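You operate a simulated robot arm through the tools that you are given. There is no shell and no other tool.

Carry out the task below with a simulated robot arm. There is one attempt and no reset: what you move stays moved.

JOB
Put things in order on the wooden table. At the end: the dauber stands where the yellow flashlight stood; the pink rolled towel stands on top of the blue kneeling pad; the purple pot from the wooden table stands where the pink rolled towel stood; the yellow flashlight stands where the purple pot stood; the white nozzle from the wooden table stands where the dauber stood; whatever was shut is shut again. Leave all else as you found it, and nothing knocked over.

It is judged by the outcome, as a careful person would: the job done as asked, and still so three seconds after it is handed in. It fails if anything else is knocked over, pushed out of place, dropped, spilled or broken. Flat cloth is picked up by pressing the open fingertips on it (5 to 10 N) and closing them slowly along it; thin cloth reads only 2 to 8 mm in the jaws.

ROBOT AND FRAMES
A 6-joint arm with a two-finger parallel gripper, fixed in place. Base frame: the origin is at the foot of the arm, x ahead of it, y to its left, z up; the work surface is at about z = 0. Readings come in mm, rad, newtons and seconds.
With the tool pointing down near the work surface it reaches from about 120 to 500 mm from the base axis. Its first joint turns from -1.257 to 1.257 rad. Payload 0.65 kg.
The TCP is the grasp point between the finger pads, 25 mm short of the fingertips. In the tool frame z runs along the fingers and y along their closing line. Largest opening 76 mm; finger width 18, thickness 10; the body of the gripper, 36 by 78 mm, starts 45 mm behind the TCP.
Orientation is that of the tool frame in the base frame, as [roll, pitch, yaw] about the fixed x, y, z axes, in that order (R = Rz(yaw) Ry(pitch) Rx(roll)). With the fingers straight down and closing along the base's y, the tool's x points along the base's -x, its y along +y and its z along -z.

CONTROLS
- The arm moves only by the tool step_arm. Its argument "commands" is a list of rows, each a list of 2 entries, a list of its own where there are three numbers: the shift along the tool's x, y, z in mm, then the turn, a rotation vector about the tool's x, y, z in rad. In form: [[[x, y, z], [wx, wy, wz]], ...]. A call has 1 to 20 rows; each row is the pose to reach, as a shift and turn from the pose commanded when the call began, along the tool's axes at that moment. "jaw" is the closure in counts, from 0 (fully open) to 255 (shut), set as the call begins (left out, the last holds). Each row takes 0.2 s and may step no farther than 50 mm and 0.15 rad from the row before; otherwise, or with a gripper value out of range, the whole call is refused. A pose out of reach is approached as far as the arm can. The call stops where the force on the tool passes 40 N (or 10 N more than at its start, if that is more) or the arm is blocked; 0.2 s more then pass. Each finger travels about 108 mm/s and halts on what it meets, pressing with about 29 N; the grip force reading is that of the motor and also rises with nothing between the fingers. The clock runs only during rows and for 0.2 s after the last one: add rows that repeat a pose to give the fingers time. The reply holds the time, the measured pose of the TCP, the force on the tool along the base axes, the opening and the grip force, in the units named above and with some noise, with the torque about the TCP (base axes, N m) and any sound that the robot's microphone picked up, and new pictures: "views" is both (left out), scene, wrist or none.
- Cameras (640 x 400 px; columns grow to the right, rows downward): "scene" is fixed at [69.4, 286.1, 405]; the picture's right is [-0.61, -0.79, 0.00], its down [-0.46, 0.36, -0.81] and it looks along [0.64, -0.50, -0.59] (base axes); focal length 214 px, centre (320, 200). "wrist" rides on the gripper at [58, 11, -81] in the tool frame; the picture's right is [-0.18, 0.98, 0.00], its down [-0.75, -0.14, -0.64] and it looks along [-0.63, -0.12, 0.77] (tool axes); focal length 243 px, centre (320, 200). There is no depth. A picture from a camera that has moved, and an enlarged one, comes with that camera's place and axes in the base frame and with its lens.
- inspect(camera, box): a new picture of the part [left, top, right, bottom] of that camera's present view, enlarged. The clock stands still meanwhile.
- sign_off(): hands the job in; it is judged then, once.

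Nothing tells you positions but the pictures and the camera data. Unless the task says otherwise, let go and move clear before handing in.

The tools are called after "Request:" as name(argument=value, ...) on one line, values as JSON. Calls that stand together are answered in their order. step_arm: Moves the arm, as the interface text tells. Its arguments: {"type":"object","properties":{"commands":{"type":"array","items":{"type":"array"}},"jaw":{"type":"number"},"views":{"type":"string","enum":["both","scene","wrist","none"]}},"required":["commands"]} The other tools are called the same way: inspect (camera, box) takes an enlarged picture of a part of a camera's view; sign_off () hands the job in.

At the start:

```text
clock: 0.0
position: [233.6, -71.6, 299.7]
ee_rot: [3.141, 0.001, -3.14]
wrist_force: [-0.3, -0.1, 0.4]
wrist_torque: [-0.03, 0.0, -0.01]
width: 76.0
finger_force: 0.1
```

scene: 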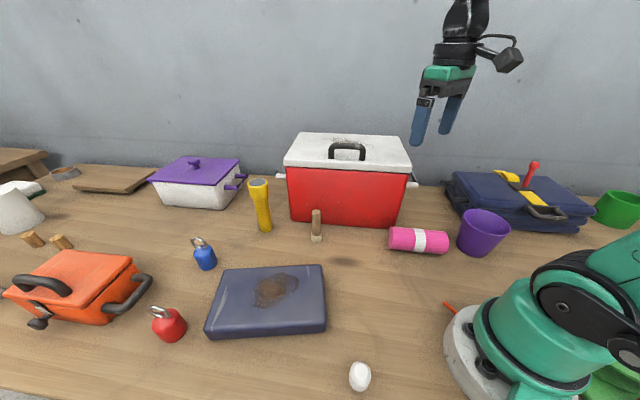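
wrist: 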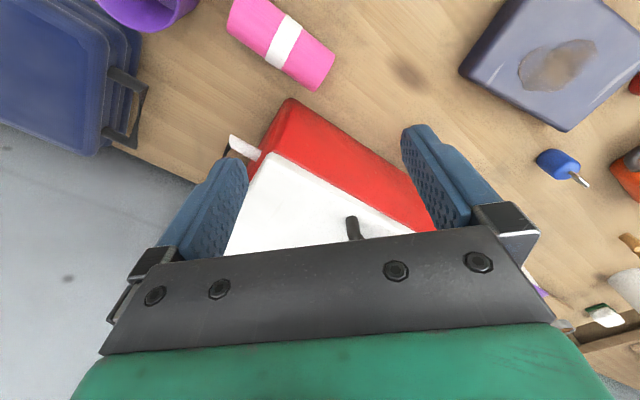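

I see a wooden table with a red cooler, a yellow flashlight, a small brown peg-like thing (maybe the dauber), a pink towel, a purple pot, a blue pad, and a white object near the robot base. I'll enlarge parts of the view to identify them before moving.

Request:
inspect(camera="scene", box=[230, 120, 430, 260])

Request:
inspect(camera="scene", box=[380, 150, 640, 320])

Request:
inspect(camera="scene", box=[0, 140, 240, 300])

Request:
inspect(camera="scene", box=[180, 240, 480, 400])

Request:
inspect(camera="wrist", box=[0, 0, 640, 400])

```text
2.86 times, centred on (330, 190) of scene
camera zoom: at [69.4, 286.1, 405.0], right [-0.61, -0.79, 0.0], down [-0.46, 0.36, -0.81], along [0.64, -0.5, -0.59], focal length 613 px, centre (291, 229)
```

zoom: 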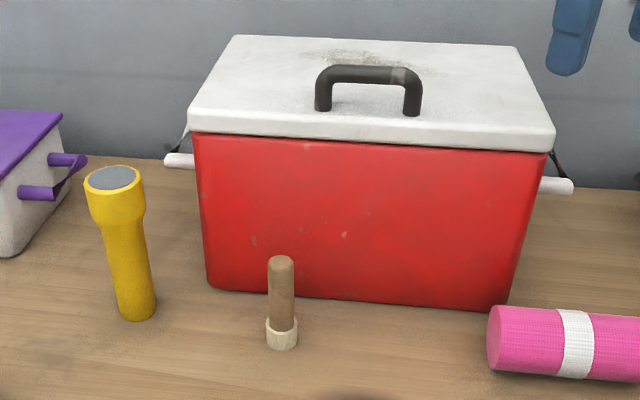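

```text
2.35 times, centred on (510, 235) of scene
camera zoom: at [69.4, 286.1, 405.0], right [-0.61, -0.79, 0.0], down [-0.46, 0.36, -0.81], along [0.64, -0.5, -0.59], focal length 505 px, centre (-127, 118)
```

zoom: 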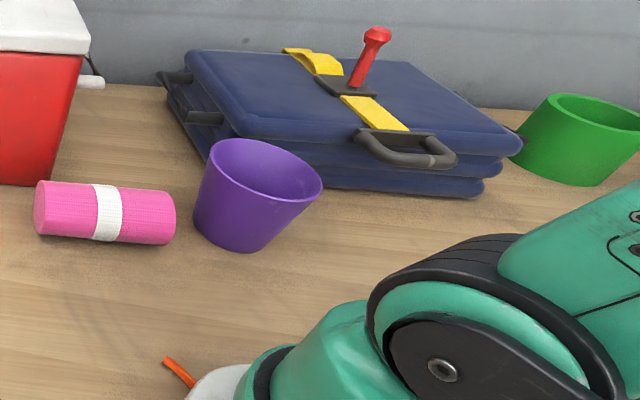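

```text
2.50 times, centred on (120, 220) of scene
camera zoom: at [69.4, 286.1, 405.0], right [-0.61, -0.79, 0.0], down [-0.46, 0.36, -0.81], along [0.64, -0.5, -0.59], focal length 536 px, centre (820, 150)
```

zoom: 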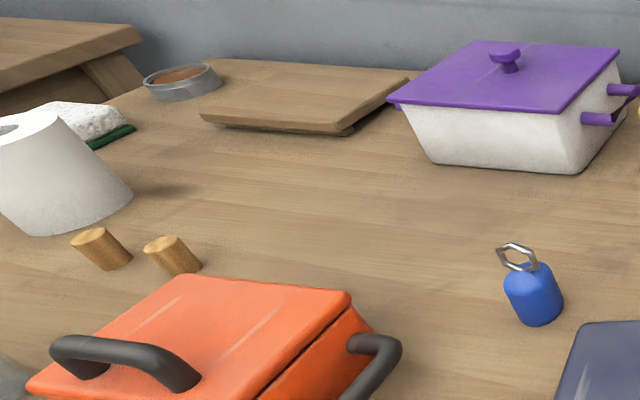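

```text
2.13 times, centred on (330, 320) of scene
camera zoom: at [69.4, 286.1, 405.0], right [-0.61, -0.79, 0.0], down [-0.46, 0.36, -0.81], along [0.64, -0.5, -0.59], focal length 458 px, centre (299, -56)
```

zoom: 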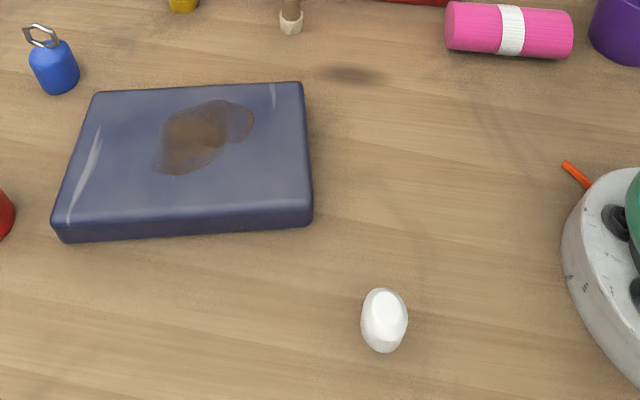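

```text
1.00 times, centred on (320, 200) of wrist (not enlarged: the box is as wide or as high as the picture)
camera zoom: at [176.2, -60.7, 380.4], right [0.18, 0.98, 0.0], down [0.75, -0.14, 0.64], along [0.63, -0.12, -0.77], focal length 243 px, centre (320, 200)
```

zoom: 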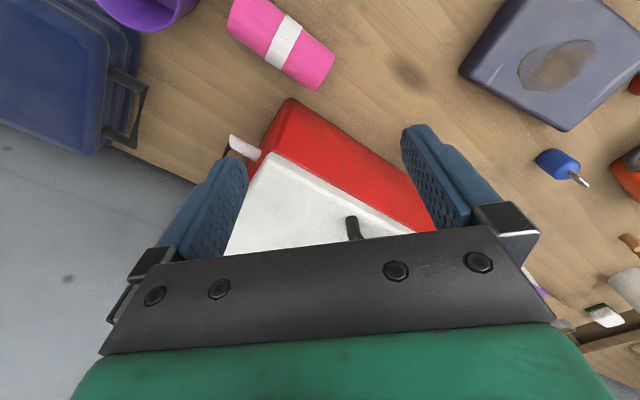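

The brown handle with the cream tip in front of the cooler looks like the dauber, at about (384, 52). I put the flashlight near (497, 136), the towel near (205, -120), the pot near (140, -220), the pad near (300, 225) and the white nozzle near (110, 180). Next I'll look closer at the nozzle and move the wrist camera over the pot and towel.

Request:
inspect(camera="scene", box=[320, 340, 400, 400])

Request:
step_arm(commands=[[[28, -40, 0], [0, 0, 0]], [[56, -79, 0], [0, 0, 0]], [[84, -118, 0], [0, 0, 0]], [[84, -118, 0], [0, 0, 0]]], jaw=0)

```text
6.67 times, centred on (360, 370) of scene
camera zoom: at [69.4, 286.1, 405.0], right [-0.61, -0.79, 0.0], down [-0.46, 0.36, -0.81], along [0.64, -0.5, -0.59], focal length 1430 px, centre (53, -933)
```

zoom: 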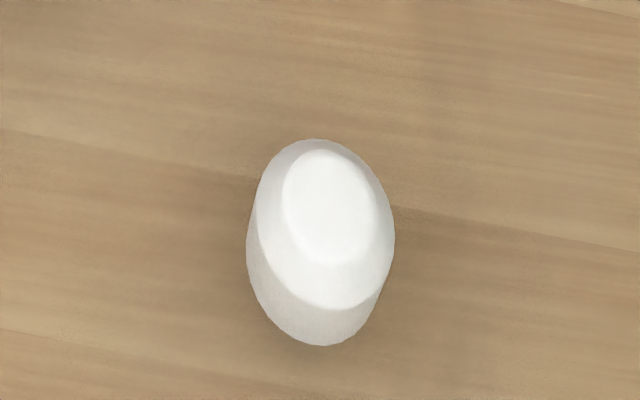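

```text
clock: 1.0
position: [150.7, -191.1, 300.6]
ee_rot: [3.141, 0.0, -3.142]
wrist_force: [0.0, 0.4, 0.5]
wrist_torque: [-0.02, -0.02, 0.02]
width: 75.9
finger_force: 0.1
camera wrist: at [92.9, -179.9, 381.7], right [0.18, 0.98, 0.0], down [0.75, -0.14, 0.64], along [0.63, -0.12, -0.77], focal length 243 px, centre (320, 200)
```

scene: 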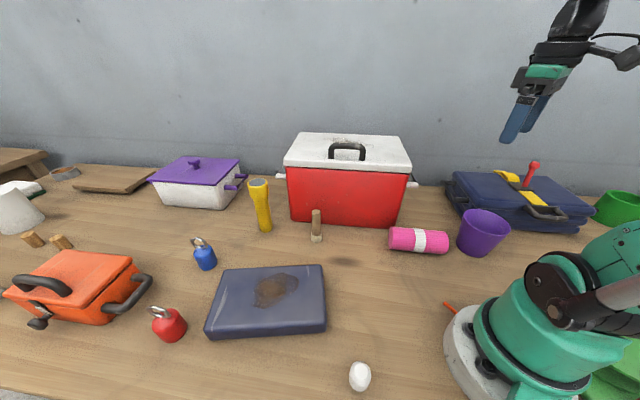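
wrist: 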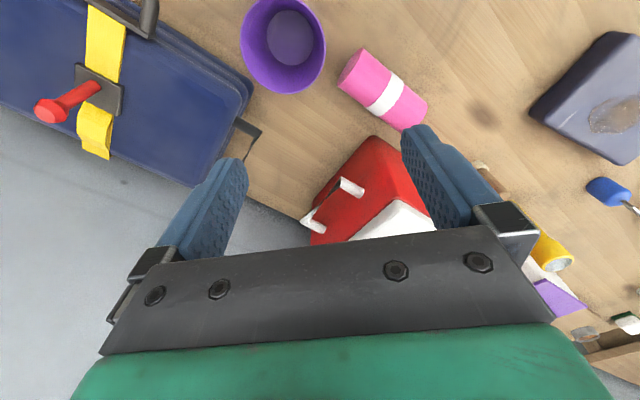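

The nozzle is a short white tapered piece standing upright near (110, 180). The pot is empty, with its centre near (125, -226), a rim about 90 mm across and a height of about 83 mm. I'll enlarge the wrist view to pin down the pot and towel.

Request:
inspect(camera="wrist", box=[220, 0, 460, 150])

Request:
inspect(camera="wrist", box=[440, 100, 640, 360])

```text
2.67 times, centred on (340, 75) of wrist
camera zoom: at [92.9, -179.9, 381.7], right [0.18, 0.98, 0.0], down [0.75, -0.14, 0.64], along [0.63, -0.12, -0.77], focal length 647 px, centre (267, 533)
```

zoom: 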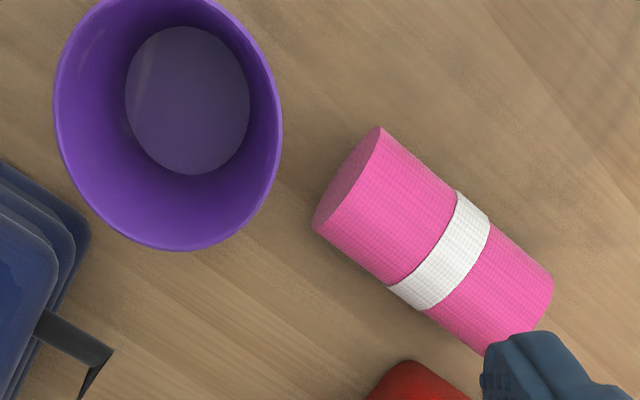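

```text
1.54 times, centred on (540, 230) of wrist
camera zoom: at [92.9, -179.9, 381.7], right [0.18, 0.98, 0.0], down [0.75, -0.14, 0.64], along [0.63, -0.12, -0.77], focal length 373 px, centre (-18, 154)
```

zoom: 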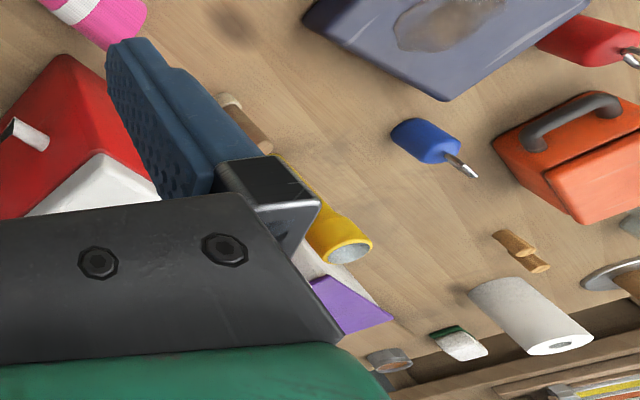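

The towel lies centred near (210, -109), with its axis at about 45° and a diameter of about 52 mm. I'll turn the gripper across its axis, hover above it at z ≈ 170 and check the alignment.

Request:
step_arm(commands=[[[-10, 13.7, 10], [0, 0, -0.132]], [[-20, 27.3, 30], [0, 0, -0.265]], [[-30, 41, 50], [0, 0, -0.397]], [[-40, 54.7, 75], [0, 0, -0.529]], [[-50, 68.3, 100], [0, 0, -0.662]], [[-59.3, 82, 130], [0, 0, -0.794]], [[-59.3, 82, 130], [0, 0, -0.794]]], jaw=0)

```text
clock: 2.6
position: [209.0, -107.7, 167.5]
ee_rot: [-3.139, 0.002, -2.347]
wrist_force: [0.3, -1.0, -0.3]
wrist_torque: [-0.04, 0.0, 0.02]
width: 76.3
finger_force: 0.1
camera wrist: at [160.5, -141.9, 247.9], right [-0.57, 0.82, 0.0], down [0.63, 0.44, 0.64], along [0.53, 0.37, -0.77], focal length 243 px, centre (320, 200)
```

scene: 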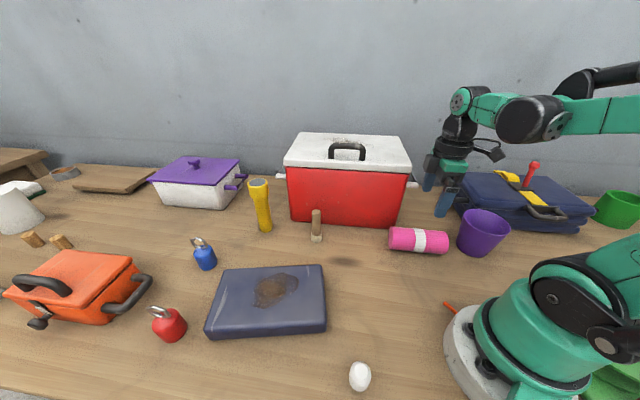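
wrist: 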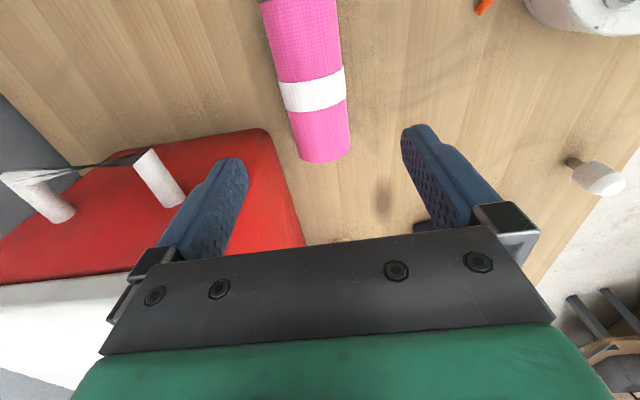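

The gripper is across the towel with its white band nearly centred, about 4 mm off. I'll correct that, descend to z ≈ 29 and then close.

Request:
step_arm(commands=[[[0, -3.5, 35], [0, 0, 0]], [[0, -3.5, 70], [0, 0, 0]], [[0, -3.5, 105], [0, 0, 0]], [[0, -3.5, 125], [0, 0, 0]], [[0, -3.5, 139], [0, 0, 0]], [[0, -3.5, 139], [0, 0, 0]]], jaw=0)

```text
clock: 4.0
position: [213.0, -109.5, 29.2]
ee_rot: [-3.14, 0.0, -2.349]
wrist_force: [0.0, 0.1, 0.0]
wrist_torque: [0.01, 0.01, 0.0]
width: 75.9
finger_force: 0.2
camera wrist: at [163.3, -143.2, 109.8], right [-0.57, 0.82, 0.0], down [0.63, 0.44, 0.64], along [0.53, 0.37, -0.77], focal length 243 px, centre (320, 200)
```

scene: 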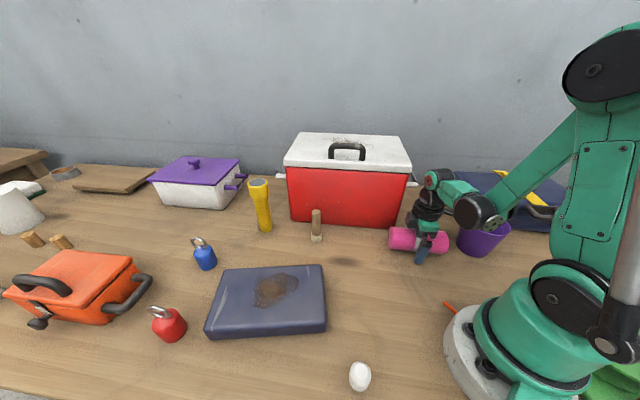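
wrist: 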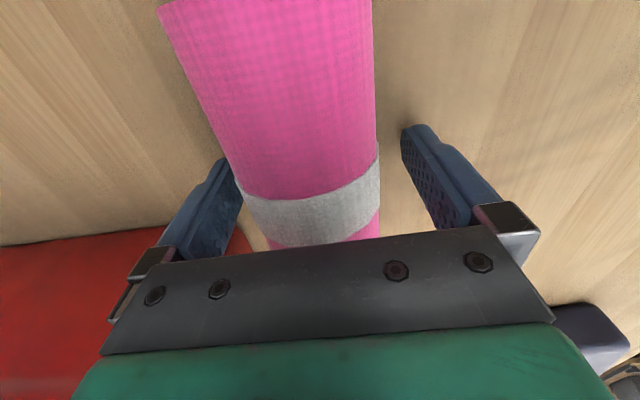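

The towel sits slightly toward the left finger. I'll shift 4 mm and then close on it.

Request:
step_arm(commands=[[[0, -4, 0], [0, 0, 0]], [[0, -4, 0], [0, 0, 0]]], views="none")

Request:
step_arm(commands=[[[0, 0, 0], [0, 0, 0]], [[0, 0, 0], [0, 0, 0]], [[0, 0, 0], [0, 0, 0]], [[0, 0, 0], [0, 0, 0]]], jaw=255)

```text
clock: 4.6
position: [213.0, -111.6, 27.7]
ee_rot: [-3.141, 0.0, -2.348]
wrist_force: [-0.3, 0.0, -0.5]
wrist_torque: [-0.01, 0.01, 0.0]
width: 76.2
finger_force: 0.0
```

```text
clock: 5.6
position: [214.5, -110.7, 29.7]
ee_rot: [-3.14, -0.002, -2.348]
wrist_force: [-0.4, -0.6, -0.2]
wrist_torque: [-0.01, 0.06, -0.03]
width: 53.0
finger_force: 29.0
camera wrist: at [165.6, -146.1, 109.6], right [-0.57, 0.82, 0.0], down [0.63, 0.44, 0.64], along [0.53, 0.37, -0.77], focal length 243 px, centre (320, 200)
```

scene: 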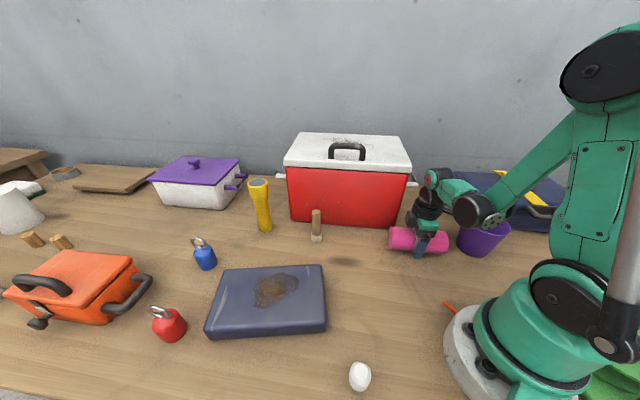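
wrist: 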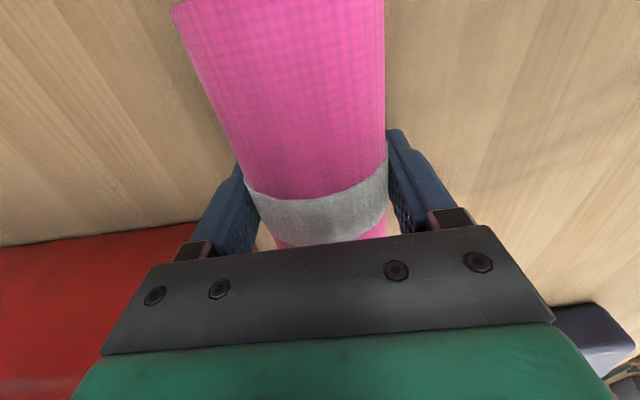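

The towel is gripped at 53 mm. I'll lift it and carry it over the pad, turning slightly so it lines up with the pad's long side.

Request:
step_arm(commands=[[[0, 0, -10], [0, 0, 0]], [[0, 0, -40], [0, 0, 0]], [[0, 0, -85], [0, 0, 0]], [[0, 0, -130], [0, 0, 0]], [[-25, 14.6, -130], [0, 0, -0.015]], [[-54, 32, -130], [0, 0, -0.03]], [[-84, 49.6, -130], [0, 0, -0.05]], [[-114, 67.3, -130], [0, 0, -0.065]], [[-144, 85, -130], [0, 0, -0.08]], [[-174, 102.7, -130], [0, 0, -0.1]], [[-204, 120.4, -130], [0, 0, -0.115]], [[-234, 138.1, -130], [0, 0, -0.13]], [[-264, 155.8, -130], [0, 0, -0.15]], [[-285, 168.2, -130], [0, 0, -0.17]], [[-296.6, 175, -130], [0, 0, -0.17]], [[-296.6, 175, -130], [0, 0, -0.17]]], jaw=255)

```text
clock: 9.0
position: [300.9, 221.4, 161.5]
ee_rot: [-3.139, -0.001, -2.181]
wrist_force: [-0.6, 0.2, -2.0]
wrist_torque: [0.01, 0.0, -0.02]
width: 52.8
finger_force: 28.5
camera wrist: at [259.1, 179.5, 242.6], right [-0.7, 0.71, 0.0], down [0.54, 0.54, 0.64], along [0.46, 0.45, -0.77], focal length 243 px, centre (320, 200)
```

scene: 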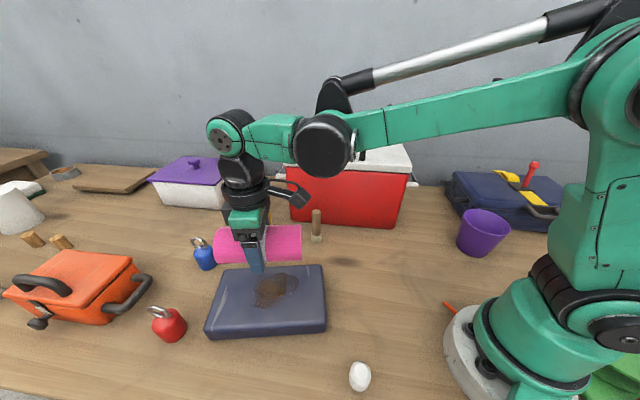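
wrist: 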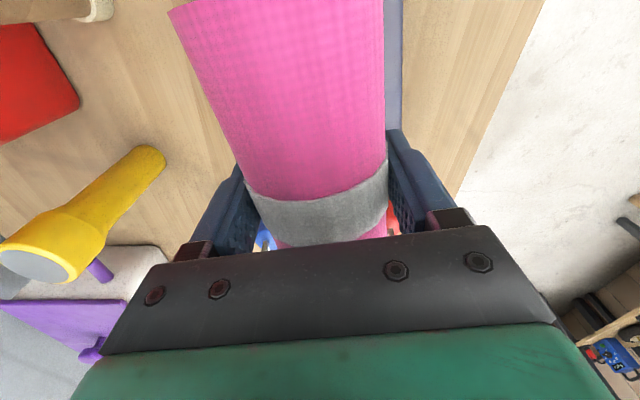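

The towel hangs over the middle of the pad, roughly parallel to its long side. I'll lower it and then feel for contact in small steps.

Request:
step_arm(commands=[[[0, 0, 30], [0, 0, 0]], [[0, 0, 60], [0, 0, 0]], [[0, 0, 80], [0, 0, 0]], [[0, 0, 92], [0, 0, 0]], [[0, 0, 92], [0, 0, 0]]], jaw=255)

```text
clock: 10.2
position: [297.1, 222.4, 68.7]
ee_rot: [-3.141, 0.001, -2.179]
wrist_force: [-1.9, 1.0, 19.3]
wrist_torque: [0.16, 0.03, 0.06]
width: 53.2
finger_force: 29.1
camera wrist: at [254.9, 179.9, 149.4], right [-0.7, 0.71, 0.0], down [0.54, 0.54, 0.64], along [0.46, 0.45, -0.77], focal length 243 px, centre (320, 200)
```

scene: 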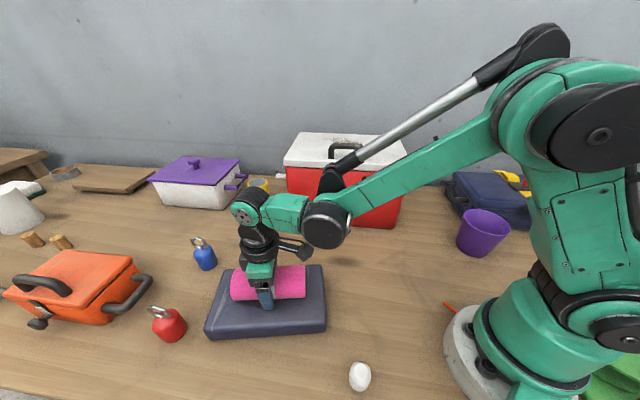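
wrist: 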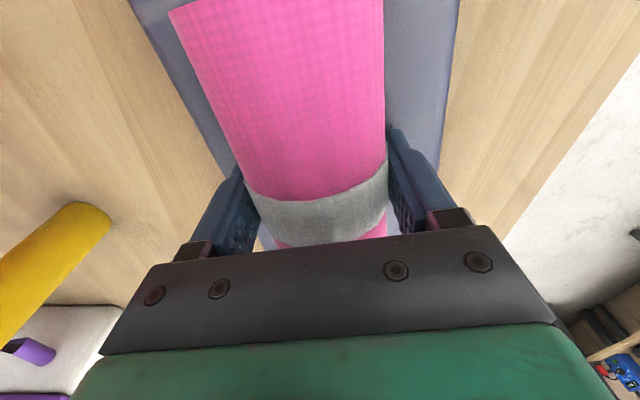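

The towel is already pressing on the pad with about 19 N at z ≈ 69. I'll ease up slightly before letting go.

Request:
step_arm(commands=[[[0, 0, -1.5], [0, 0, 0]], [[0, 0, -1.5], [0, 0, 0]], [[0, 0, -1.5], [0, 0, 0]]], jaw=255, views="none")

```text
clock: 11.0
position: [297.8, 223.4, 70.9]
ee_rot: [-3.14, 0.001, -2.177]
wrist_force: [0.6, 1.1, -1.0]
wrist_torque: [0.01, 0.03, 0.03]
width: 52.7
finger_force: 29.3
```

The force is near zero, so the towel is just touching the pad. I'll release gently, let it settle and then rise.

Request:
step_arm(commands=[[[0, 0, 0.5], [0, 0, 0]], [[0, 0, 0.5], [0, 0, 0]], [[0, 0, 0.5], [0, 0, 0]]], jaw=55, views="none")

Request:
step_arm(commands=[[[0, 0, 0], [0, 0, 0]], [[0, 0, 0], [0, 0, 0]], [[0, 0, -30], [0, 0, 0]], [[0, 0, -75], [0, 0, 0]], [[0, 0, -120], [0, 0, 0]], [[0, 0, -160], [0, 0, 0]], [[0, 0, -160], [0, 0, 0]]], jaw=0)

```text
clock: 11.8
position: [298.7, 222.4, 69.1]
ee_rot: [-3.139, -0.001, -2.177]
wrist_force: [0.3, 0.1, -0.8]
wrist_torque: [0.0, 0.01, 0.0]
width: 59.4
finger_force: 0.2
```

```text
clock: 13.4
position: [296.6, 215.8, 230.7]
ee_rot: [-3.139, 0.0, -2.177]
wrist_force: [-0.5, 0.4, 0.5]
wrist_torque: [0.03, 0.0, 0.02]
width: 75.8
finger_force: 0.1
camera wrist: at [254.3, 174.6, 311.6], right [-0.7, 0.71, 0.0], down [0.55, 0.54, 0.64], along [0.46, 0.45, -0.77], focal length 243 px, centre (320, 200)
```

scene: 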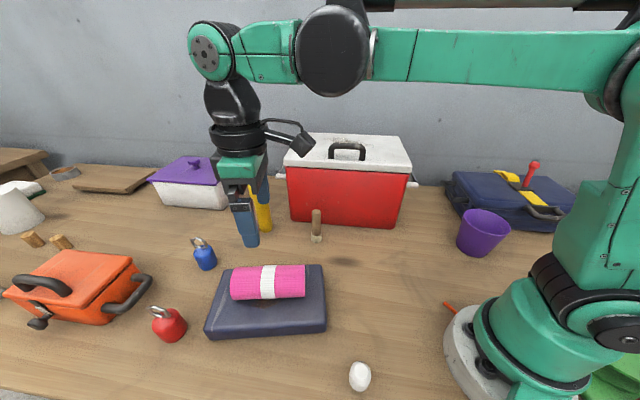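
wrist: 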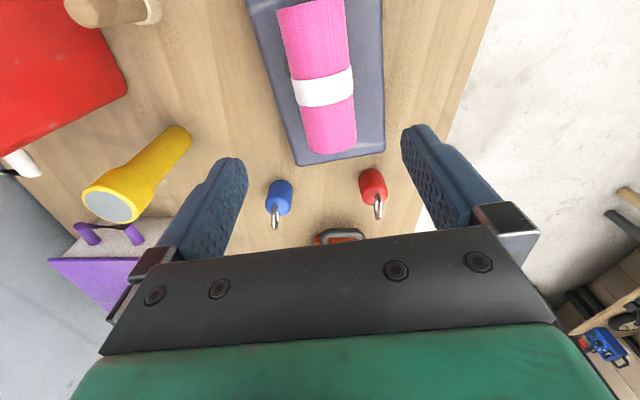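

The towel rests on the pad. While I'm here I'll enlarge this view to refine the flashlight and dauber positions.

Request:
inspect(camera="wrist", box=[40, 0, 280, 240])

Request:
inspect(camera="scene", box=[190, 240, 350, 350])

```text
1.67 times, centred on (160, 120) of wrist
camera zoom: at [254.3, 174.6, 311.6], right [-0.7, 0.71, 0.0], down [0.55, 0.54, 0.64], along [0.46, 0.45, -0.77], focal length 404 px, centre (587, 333)
```

zoom: 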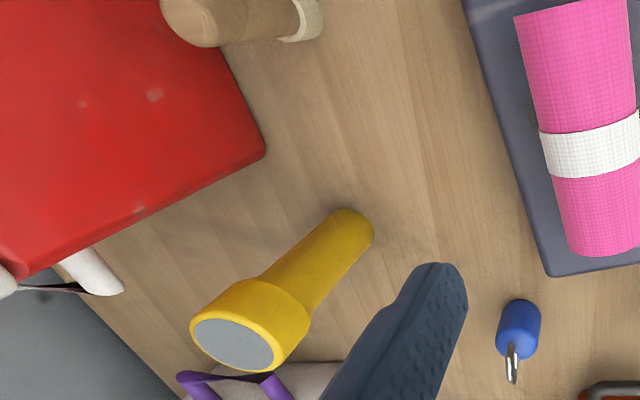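

```text
3.64 times, centred on (270, 295) of scene
camera zoom: at [69.4, 286.1, 405.0], right [-0.61, -0.79, 0.0], down [-0.46, 0.36, -0.81], along [0.64, -0.5, -0.59], focal length 780 px, centre (502, -146)
```

zoom: 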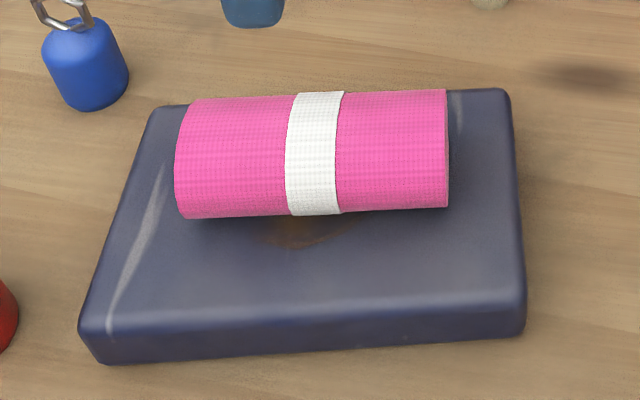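

The towel sits well on the pad. The flashlight is near (497, 139) and about 143 mm tall. Next I'll move above the purple pot in the straight-down orientation and look at its rim.

Request:
step_arm(commands=[[[38.5, -9.25, 0], [0, 0, 0.08]], [[77, -18.5, 0], [0, 0, 0.16]], [[115.5, -27.75, 0], [0, 0, 0.24]], [[154, -37, 0], [0, 0, 0.32]], [[192.5, -46.25, 0], [0, 0, 0.4]], [[231, -55.5, 0], [0, 0, 0.48]], [[269.5, -64.75, 5], [0, 0, 0.56]], [[308, -74, 10], [0, 0, 0.64]], [[346.5, -83.25, 15], [0, 0, 0.72]], [[385, -92.5, 20], [0, 0, 0.8]], [[423.5, -101.75, 25], [0, 0, 0.88]], [[462.1, -111, 30], [0, 0, 0.964]], [[462.1, -111, 30], [0, 0, 0.964]], [[462.1, -111, 30], [0, 0, 0.964]]], jaw=0)

```text
clock: 16.4
position: [125.9, -219.4, 198.4]
ee_rot: [-3.142, 0.001, 3.14]
wrist_force: [-1.0, 0.3, -0.3]
wrist_torque: [-0.02, 0.02, 0.0]
width: 75.8
finger_force: 0.0
camera wrist: at [68.4, -209.2, 278.9], right [0.18, 0.98, 0.0], down [0.75, -0.14, 0.64], along [0.63, -0.12, -0.77], focal length 243 px, centre (320, 200)
```

scene: 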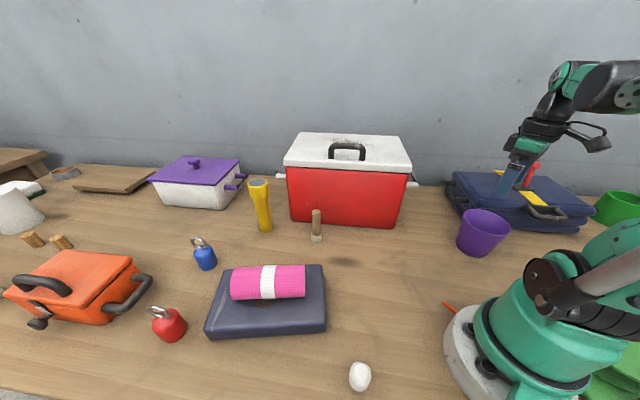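
wrist: 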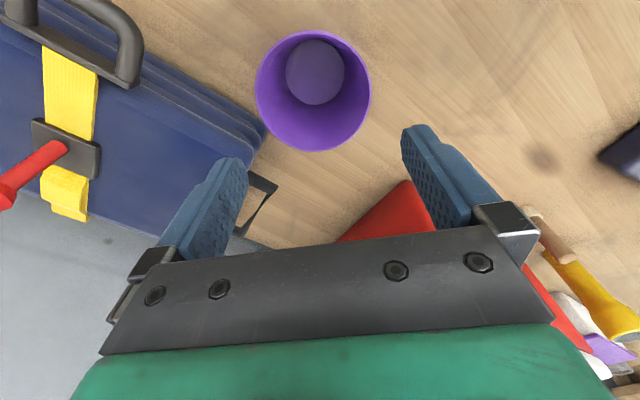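

The pot is in clear view below the gripper. I'll enlarge this to measure its rim and base.

Request:
inspect(camera="wrist", box=[230, 10, 420, 165])

```text
2.58 times, centred on (325, 88) of wrist
camera zoom: at [68.4, -209.2, 278.9], right [0.18, 0.98, 0.0], down [0.75, -0.14, 0.64], along [0.63, -0.12, -0.77], focal length 626 px, centre (307, 490)
```

zoom: 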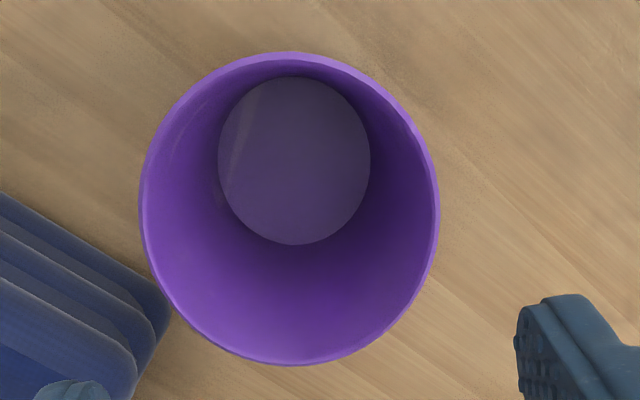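

The pot's centre is at about (126, -224), its rim is about 87 mm across at z ≈ 86, and the wall leans about 8°. I'll grip the wall on the +y side with the tool tilted to match, starting with a stop above the rim to check.

Request:
step_arm(commands=[[[0, 12, 20], [0.05, 0, 0]], [[0, 24, 40], [0.1, 0, 0]], [[0, 35, 65], [0.139, 0, 0]], [[0, 35, 65], [0.139, 0, 0]]], jaw=108)

```text
clock: 17.4
position: [125.4, -185.5, 132.0]
ee_rot: [-3.003, 0.001, 3.139]
wrist_force: [-0.1, 0.4, -0.6]
wrist_torque: [-0.03, -0.01, 0.0]
width: 43.7
finger_force: 0.0
camera wrist: at [66.4, -163.4, 210.2], right [0.19, 0.97, -0.14], down [0.75, -0.05, 0.66], along [0.63, -0.22, -0.74], focal length 243 px, centre (320, 200)
```

scene: 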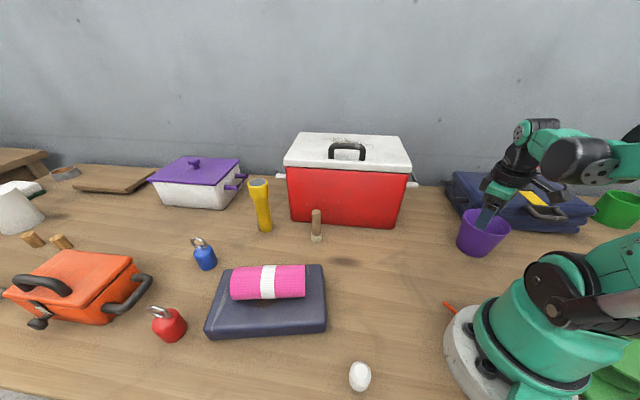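
wrist: 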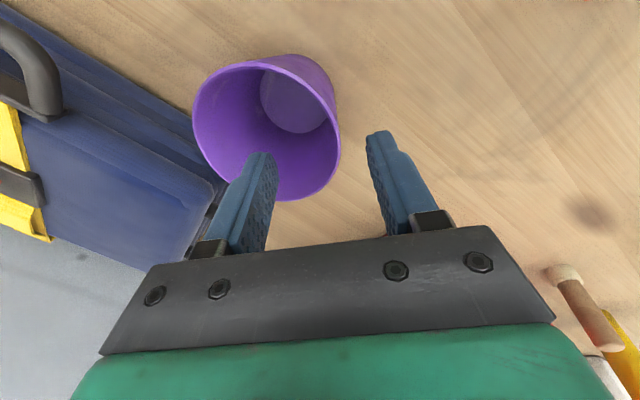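

The predicted wall point lines up with the picture. I'll lower straight down so the fingers straddle the rim.

Request:
step_arm(commands=[[[0, 2.8, 20], [0, 0, 0]], [[0, 5.6, 40], [0, 0, 0]], [[0, 7.6, 54], [0, 0, 0]], [[0, 8.9, 63.4], [0, 0, 0]], [[0, 8.9, 63.4], [0, 0, 0]]], jaw=108)

```text
clock: 18.6
position: [125.7, -187.1, 70.0]
ee_rot: [-2.999, 0.0, -3.141]
wrist_force: [0.4, 0.2, -0.1]
wrist_torque: [0.02, 0.05, 0.0]
width: 44.2
finger_force: 0.1
camera wrist: at [67.1, -164.6, 148.6], right [0.18, 0.97, -0.14], down [0.75, -0.05, 0.66], along [0.63, -0.22, -0.74], focal length 243 px, centre (320, 200)
```

scene: 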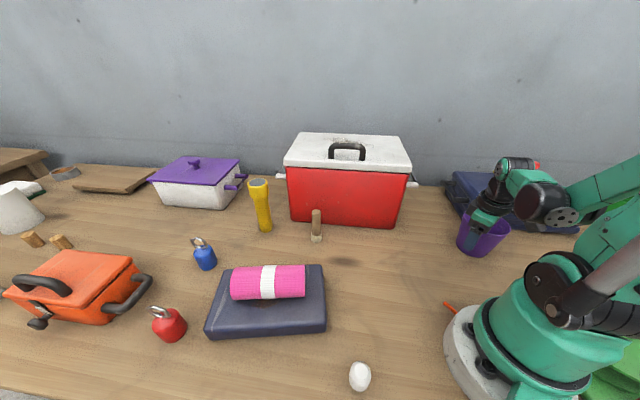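
wrist: 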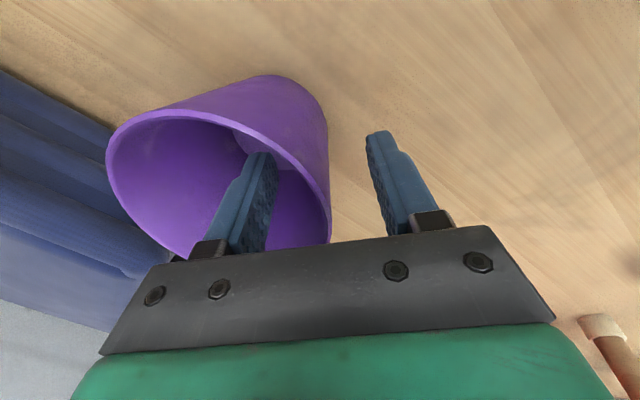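

The fingers straddle the pot wall, which is centred between them. I'll close on it now.

Request:
step_arm(commands=[[[0, 0, 0], [0, 0, 0]], [[0, 0, 0], [0, 0, 0]], [[0, 0, 0], [0, 0, 0]], [[0, 0, 0], [0, 0, 0]]], jaw=255)

```text
clock: 19.6
position: [125.3, -187.4, 70.5]
ee_rot: [-3.0, 0.002, -3.141]
wrist_force: [0.9, -4.8, 15.7]
wrist_torque: [-0.64, 0.17, 0.14]
width: 2.3
finger_force: 26.0
camera wrist: at [67.2, -164.8, 148.8], right [0.18, 0.97, -0.14], down [0.75, -0.05, 0.66], along [0.63, -0.23, -0.74], focal length 243 px, centre (320, 200)
```

scene: 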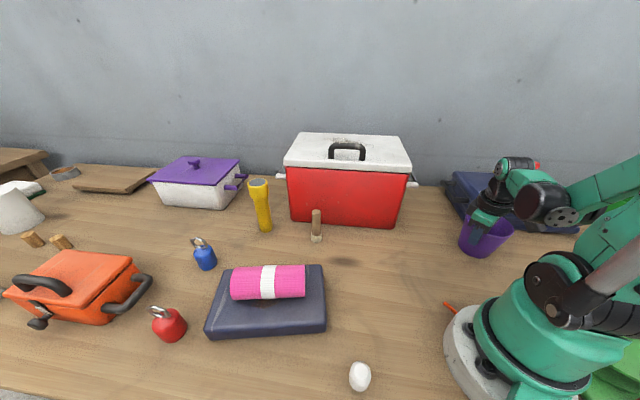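
wrist: 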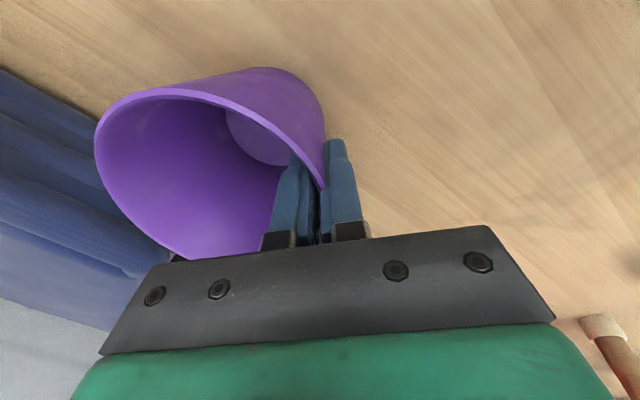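

The grip holds at 2.3 mm but there's some upward force, so the pot has tilted slightly against the table. I'll lift a little and check its attitude.

Request:
step_arm(commands=[[[0, -0.7, -5], [0, 0, 0]], [[0, -2.8, -20], [0, 0, 0]], [[0, -5.6, -40], [0, 0, 0]], [[0, -5.6, -40], [0, 0, 0]]], jaw=255)

Request:
inspect(camera="scene", box=[420, 130, 600, 270])

```text
clock: 20.6
position: [124.8, -186.9, 111.5]
ee_rot: [-3.001, -0.002, 3.141]
wrist_force: [0.3, 0.5, -0.9]
wrist_torque: [0.01, 0.01, -0.01]
width: 2.0
finger_force: 26.4
camera wrist: at [67.7, -165.9, 190.2], right [0.18, 0.97, -0.14], down [0.75, -0.05, 0.66], along [0.63, -0.22, -0.74], focal length 243 px, centre (320, 200)
```

scene: 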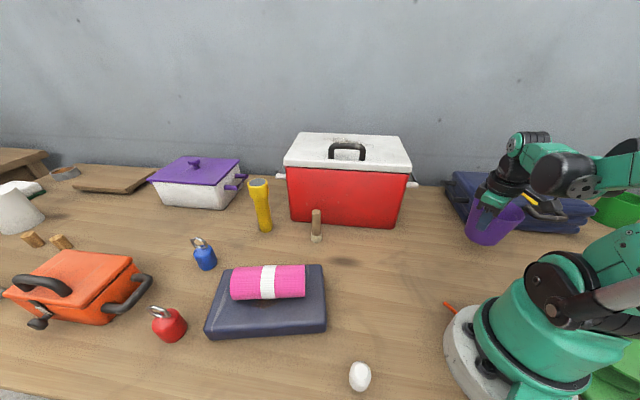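
wrist: 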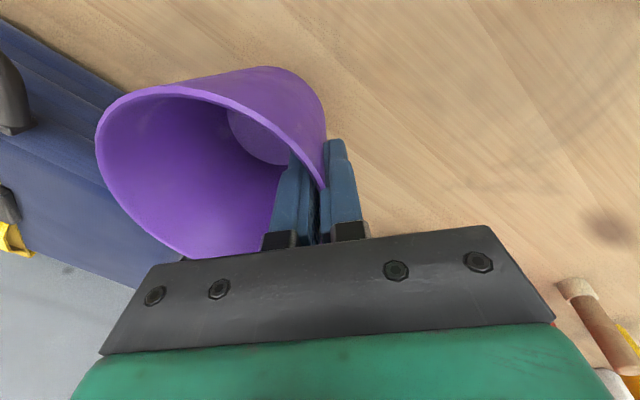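

```text
2.86 times, centred on (510, 200) of scene
camera zoom: at [69.4, 286.1, 405.0], right [-0.61, -0.79, 0.0], down [-0.46, 0.36, -0.81], along [0.64, -0.5, -0.59], focal length 613 px, centre (-223, 200)
```

zoom: 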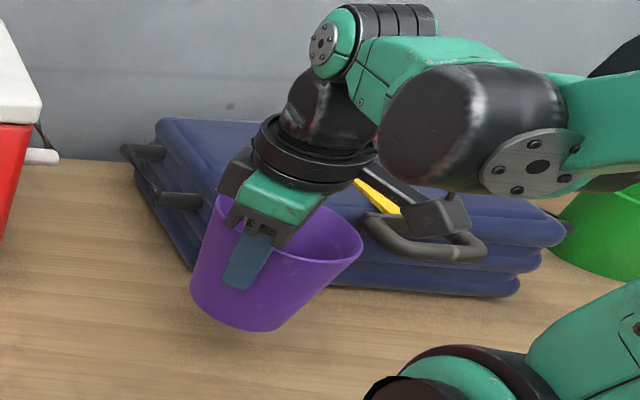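

The pot is held securely and lifted clear. I'll enlarge the wrist view to judge its tilt.

Request:
inspect(camera="wrist", box=[80, 50, 370, 270])

```text
1.82 times, centred on (225, 160) of wrist
camera zoom: at [67.7, -165.9, 190.2], right [0.18, 0.97, -0.14], down [0.75, -0.05, 0.66], along [0.63, -0.22, -0.74], focal length 441 px, centre (493, 273)
```

zoom: 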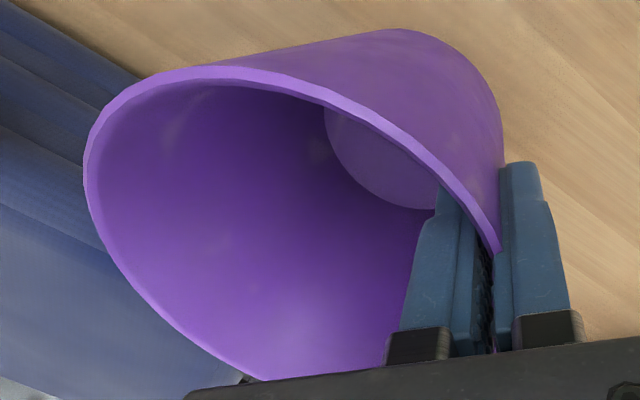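

The pot is roughly level. I'll carry it to the towel's old spot, centre about (213.5, -111.5), staying a little above the table.

Request:
step_arm(commands=[[[-10, 12.6, -1.8], [0, 0, 0]], [[-28, 35.3, -5], [0, 0, 0]], [[-46, 58, -8.3], [0, 0, 0]], [[-64, 80.7, -11.5], [0, 0, 0]], [[-80, 101, -14.4], [0, 0, 0]], [[-90.2, 113.8, -16.2], [0, 0, 0]], [[-90.2, 113.8, -16.2], [0, 0, 0]]], jaw=255)

```text
clock: 22.2
position: [215.3, -72.8, 112.6]
ee_rot: [-3.002, -0.001, 3.141]
wrist_force: [-0.1, 0.2, -1.1]
wrist_torque: [0.01, -0.03, 0.0]
width: 2.3
finger_force: 26.7
camera wrist: at [157.3, -50.6, 190.9], right [0.19, 0.97, -0.14], down [0.75, -0.05, 0.66], along [0.63, -0.22, -0.74], focal length 243 px, centre (320, 200)
```

scene: 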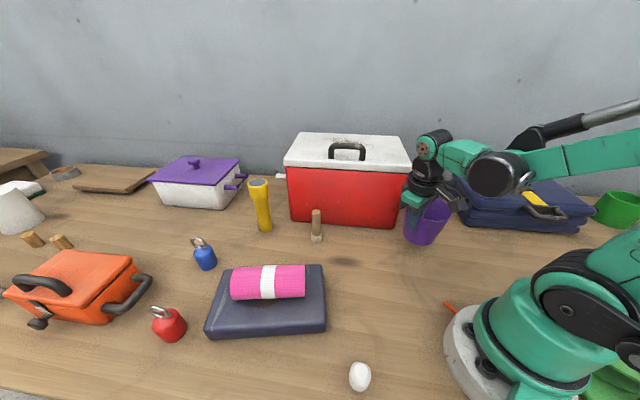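
wrist: 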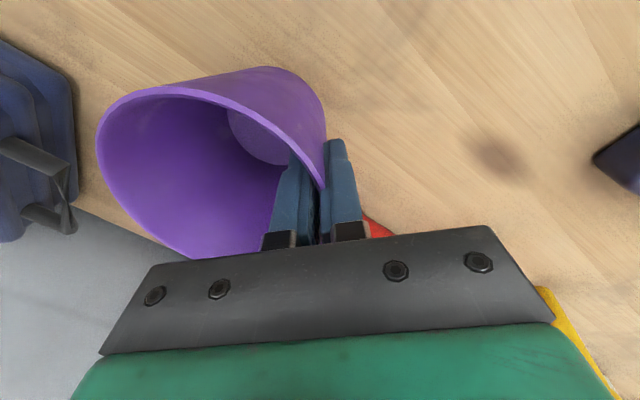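

The pot is above the target. I'll lower it to just above the table.

Request:
step_arm(commands=[[[0, 2.1, 15], [0, 0, 0]], [[0, 4.2, 30], [0, 0, 0]], [[0, 5.3, 37.5], [0, 0, 0]], [[0, 5.3, 37.5], [0, 0, 0]]], jaw=255, views="scene")

Request:
inspect(camera="scene", box=[340, 150, 520, 290])

```text
clock: 23.2
position: [215.7, -71.9, 73.7]
ee_rot: [-3.001, 0.0, 3.141]
wrist_force: [0.5, 0.3, -1.0]
wrist_torque: [0.02, -0.01, 0.0]
width: 2.1
finger_force: 26.2
```

scene: 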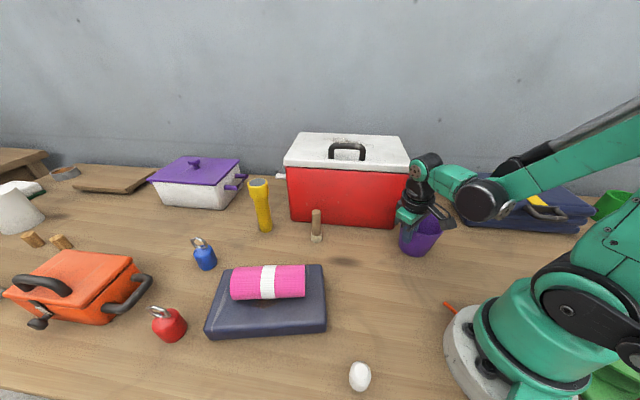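

```text
2.86 times, centred on (430, 220) of scene
camera zoom: at [69.4, 286.1, 405.0], right [-0.61, -0.79, 0.0], down [-0.46, 0.36, -0.81], along [0.64, -0.5, -0.59], focal length 613 px, centre (6, 143)
```

zoom: 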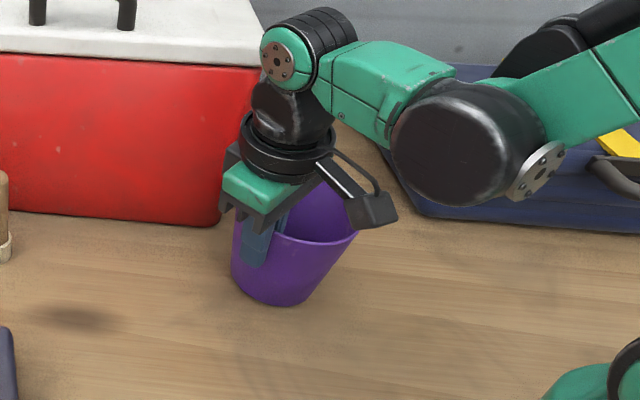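

Nothing has touched yet. I'll feel down in small steps.

Request:
step_arm(commands=[[[0, 0.2, 1], [0, 0, 0]], [[0, 0.3, 2], [0, 0, 0]], [[0, 0.3, 2], [0, 0, 0]]], jaw=255, views="none")

```text
clock: 24.0
position: [215.0, -72.0, 71.8]
ee_rot: [-3.001, 0.0, -3.14]
wrist_force: [0.5, 0.3, -1.2]
wrist_torque: [0.01, 0.0, 0.0]
width: 2.0
finger_force: 26.1
```

Request:
step_arm(commands=[[[0, 0.15, 1], [0, 0, 0]], [[0, 0.2, 1.5], [0, 0, 0]], [[0, 0.2, 1.5], [0, 0, 0]]], jaw=255, views="none")

```text
clock: 24.8
position: [215.7, -71.8, 71.0]
ee_rot: [-3.001, -0.001, -3.141]
wrist_force: [-0.7, 2.1, 8.7]
wrist_torque: [-0.09, 0.23, -0.08]
width: 2.5
finger_force: 26.2
```

The first contact came on the pot's near side, so it is tilted slightly about the y axis. I'll level it with a small turn before releasing.

Request:
step_arm(commands=[[[0, 0, 0], [0, 0.015, 0]], [[0, 0, 0.3], [0, 0.03, 0]], [[0, 0, 0.3], [0, 0.03, 0]]], jaw=255, views="none")

```text
clock: 25.6
position: [216.7, -71.9, 70.2]
ee_rot: [-3.003, -0.029, 3.136]
wrist_force: [3.5, 0.5, 17.6]
wrist_torque: [-0.2, -0.54, 0.08]
width: 2.2
finger_force: 26.1
```

That overshot slightly, so level lies in between. I'll turn back halfway, ease the pressure and check.

Request:
step_arm(commands=[[[0, -0.1, -0.6], [0, -0.008, 0]], [[0, -0.1, -0.9], [0, -0.017, 0]], [[0, -0.1, -0.9], [0, -0.017, 0]]], jaw=255, views="none")

```text
clock: 26.4
position: [216.8, -70.8, 69.8]
ee_rot: [-3.001, -0.013, 3.139]
wrist_force: [-3.9, -1.5, 9.0]
wrist_torque: [-0.17, 0.43, -0.01]
width: 2.2
finger_force: 26.6
```

The contact is close to flat with light force. I'll open the fingers slightly first, then further.

Request:
step_arm(commands=[[[0, -0.1, -0.5], [0, 0, 0]], [[0, -0.1, -0.5], [0, 0, 0]]], jaw=225, views="none")

Request:
step_arm(commands=[[[0, 0, 0], [0, 0, 0]], [[0, 0, 0], [0, 0, 0]]], jaw=125)

```text
clock: 27.0
position: [216.9, -70.9, 71.0]
ee_rot: [-3.002, -0.012, 3.14]
wrist_force: [0.3, 0.0, -0.8]
wrist_torque: [0.01, 0.03, -0.03]
width: 9.2
finger_force: 0.0
```

```text
clock: 27.6
position: [216.7, -71.3, 70.3]
ee_rot: [-3.002, -0.012, 3.138]
wrist_force: [0.3, 0.6, -0.3]
wrist_torque: [0.0, -0.03, -0.03]
width: 38.8
finger_force: 0.0
camera wrist: at [159.7, -49.3, 150.0], right [0.18, 0.97, -0.14], down [0.76, -0.05, 0.65], along [0.62, -0.23, -0.75], focal length 243 px, centre (320, 200)
```

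scene: 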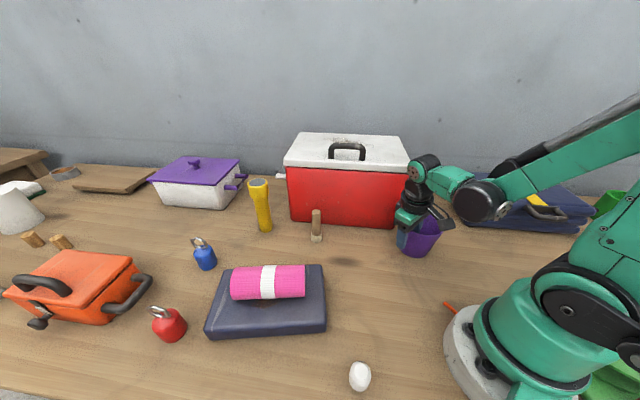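
wrist: 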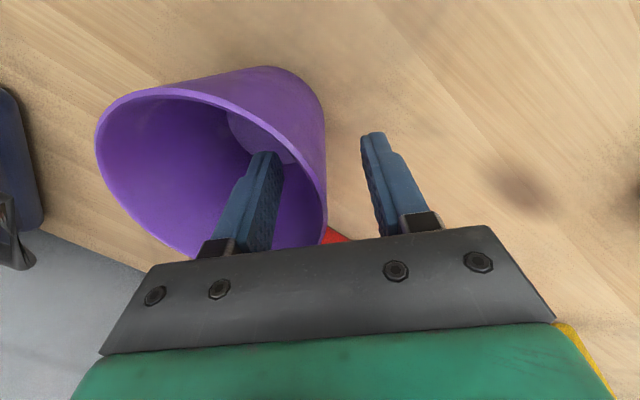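

The pot stands upright at the towel's old place. I'll lift straight up and clear, then return the tool to vertical.

Request:
step_arm(commands=[[[0.4, -4.2, -30], [0, 0, 0]], [[0.9, -9.7, -70], [0, 0, 0]], [[1.4, -15.2, -110], [0, 0, 0]], [[1.9, -20.8, -150], [0, 0, 0]], [[1.9, -20.8, -150], [-0.139, 0.012, 0]], [[1.9, -20.8, -150], [-0.139, 0.012, 0]]], jaw=125)

Request:
inspect(camera="wrist", box=[200, 0, 440, 150])

```text
clock: 29.0
position: [215.7, -69.9, 221.9]
ee_rot: [3.141, -0.023, 3.139]
wrist_force: [-0.1, 0.8, 0.6]
wrist_torque: [0.01, -0.01, -0.01]
width: 39.1
finger_force: 0.0
camera wrist: at [160.4, -59.1, 304.7], right [0.19, 0.98, 0.0], down [0.77, -0.14, 0.62], along [0.61, -0.12, -0.78], focal length 243 px, centre (320, 200)
```

scene: 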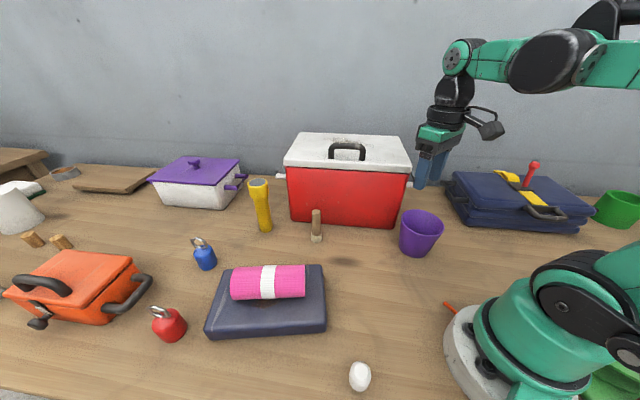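
wrist: 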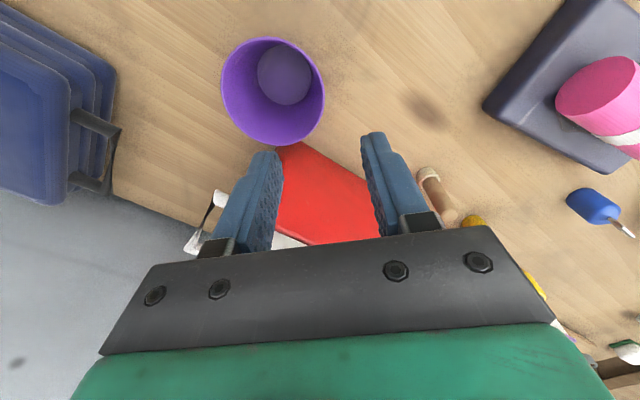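

```text
2.67 times, centred on (320, 75) of wrist
camera zoom: at [160.4, -59.1, 304.7], right [0.19, 0.98, 0.0], down [0.77, -0.14, 0.62], along [0.61, -0.12, -0.78], focal length 647 px, centre (320, 533)
```

zoom: 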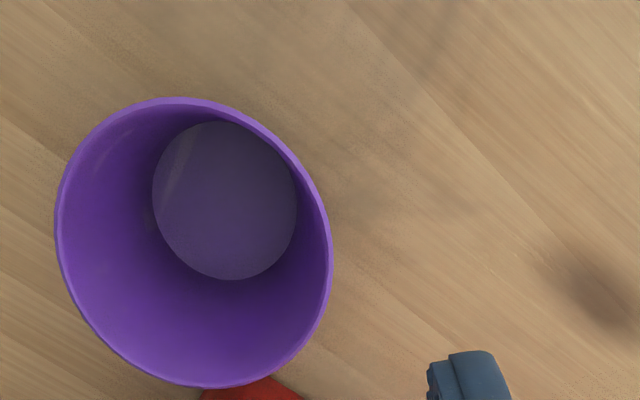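

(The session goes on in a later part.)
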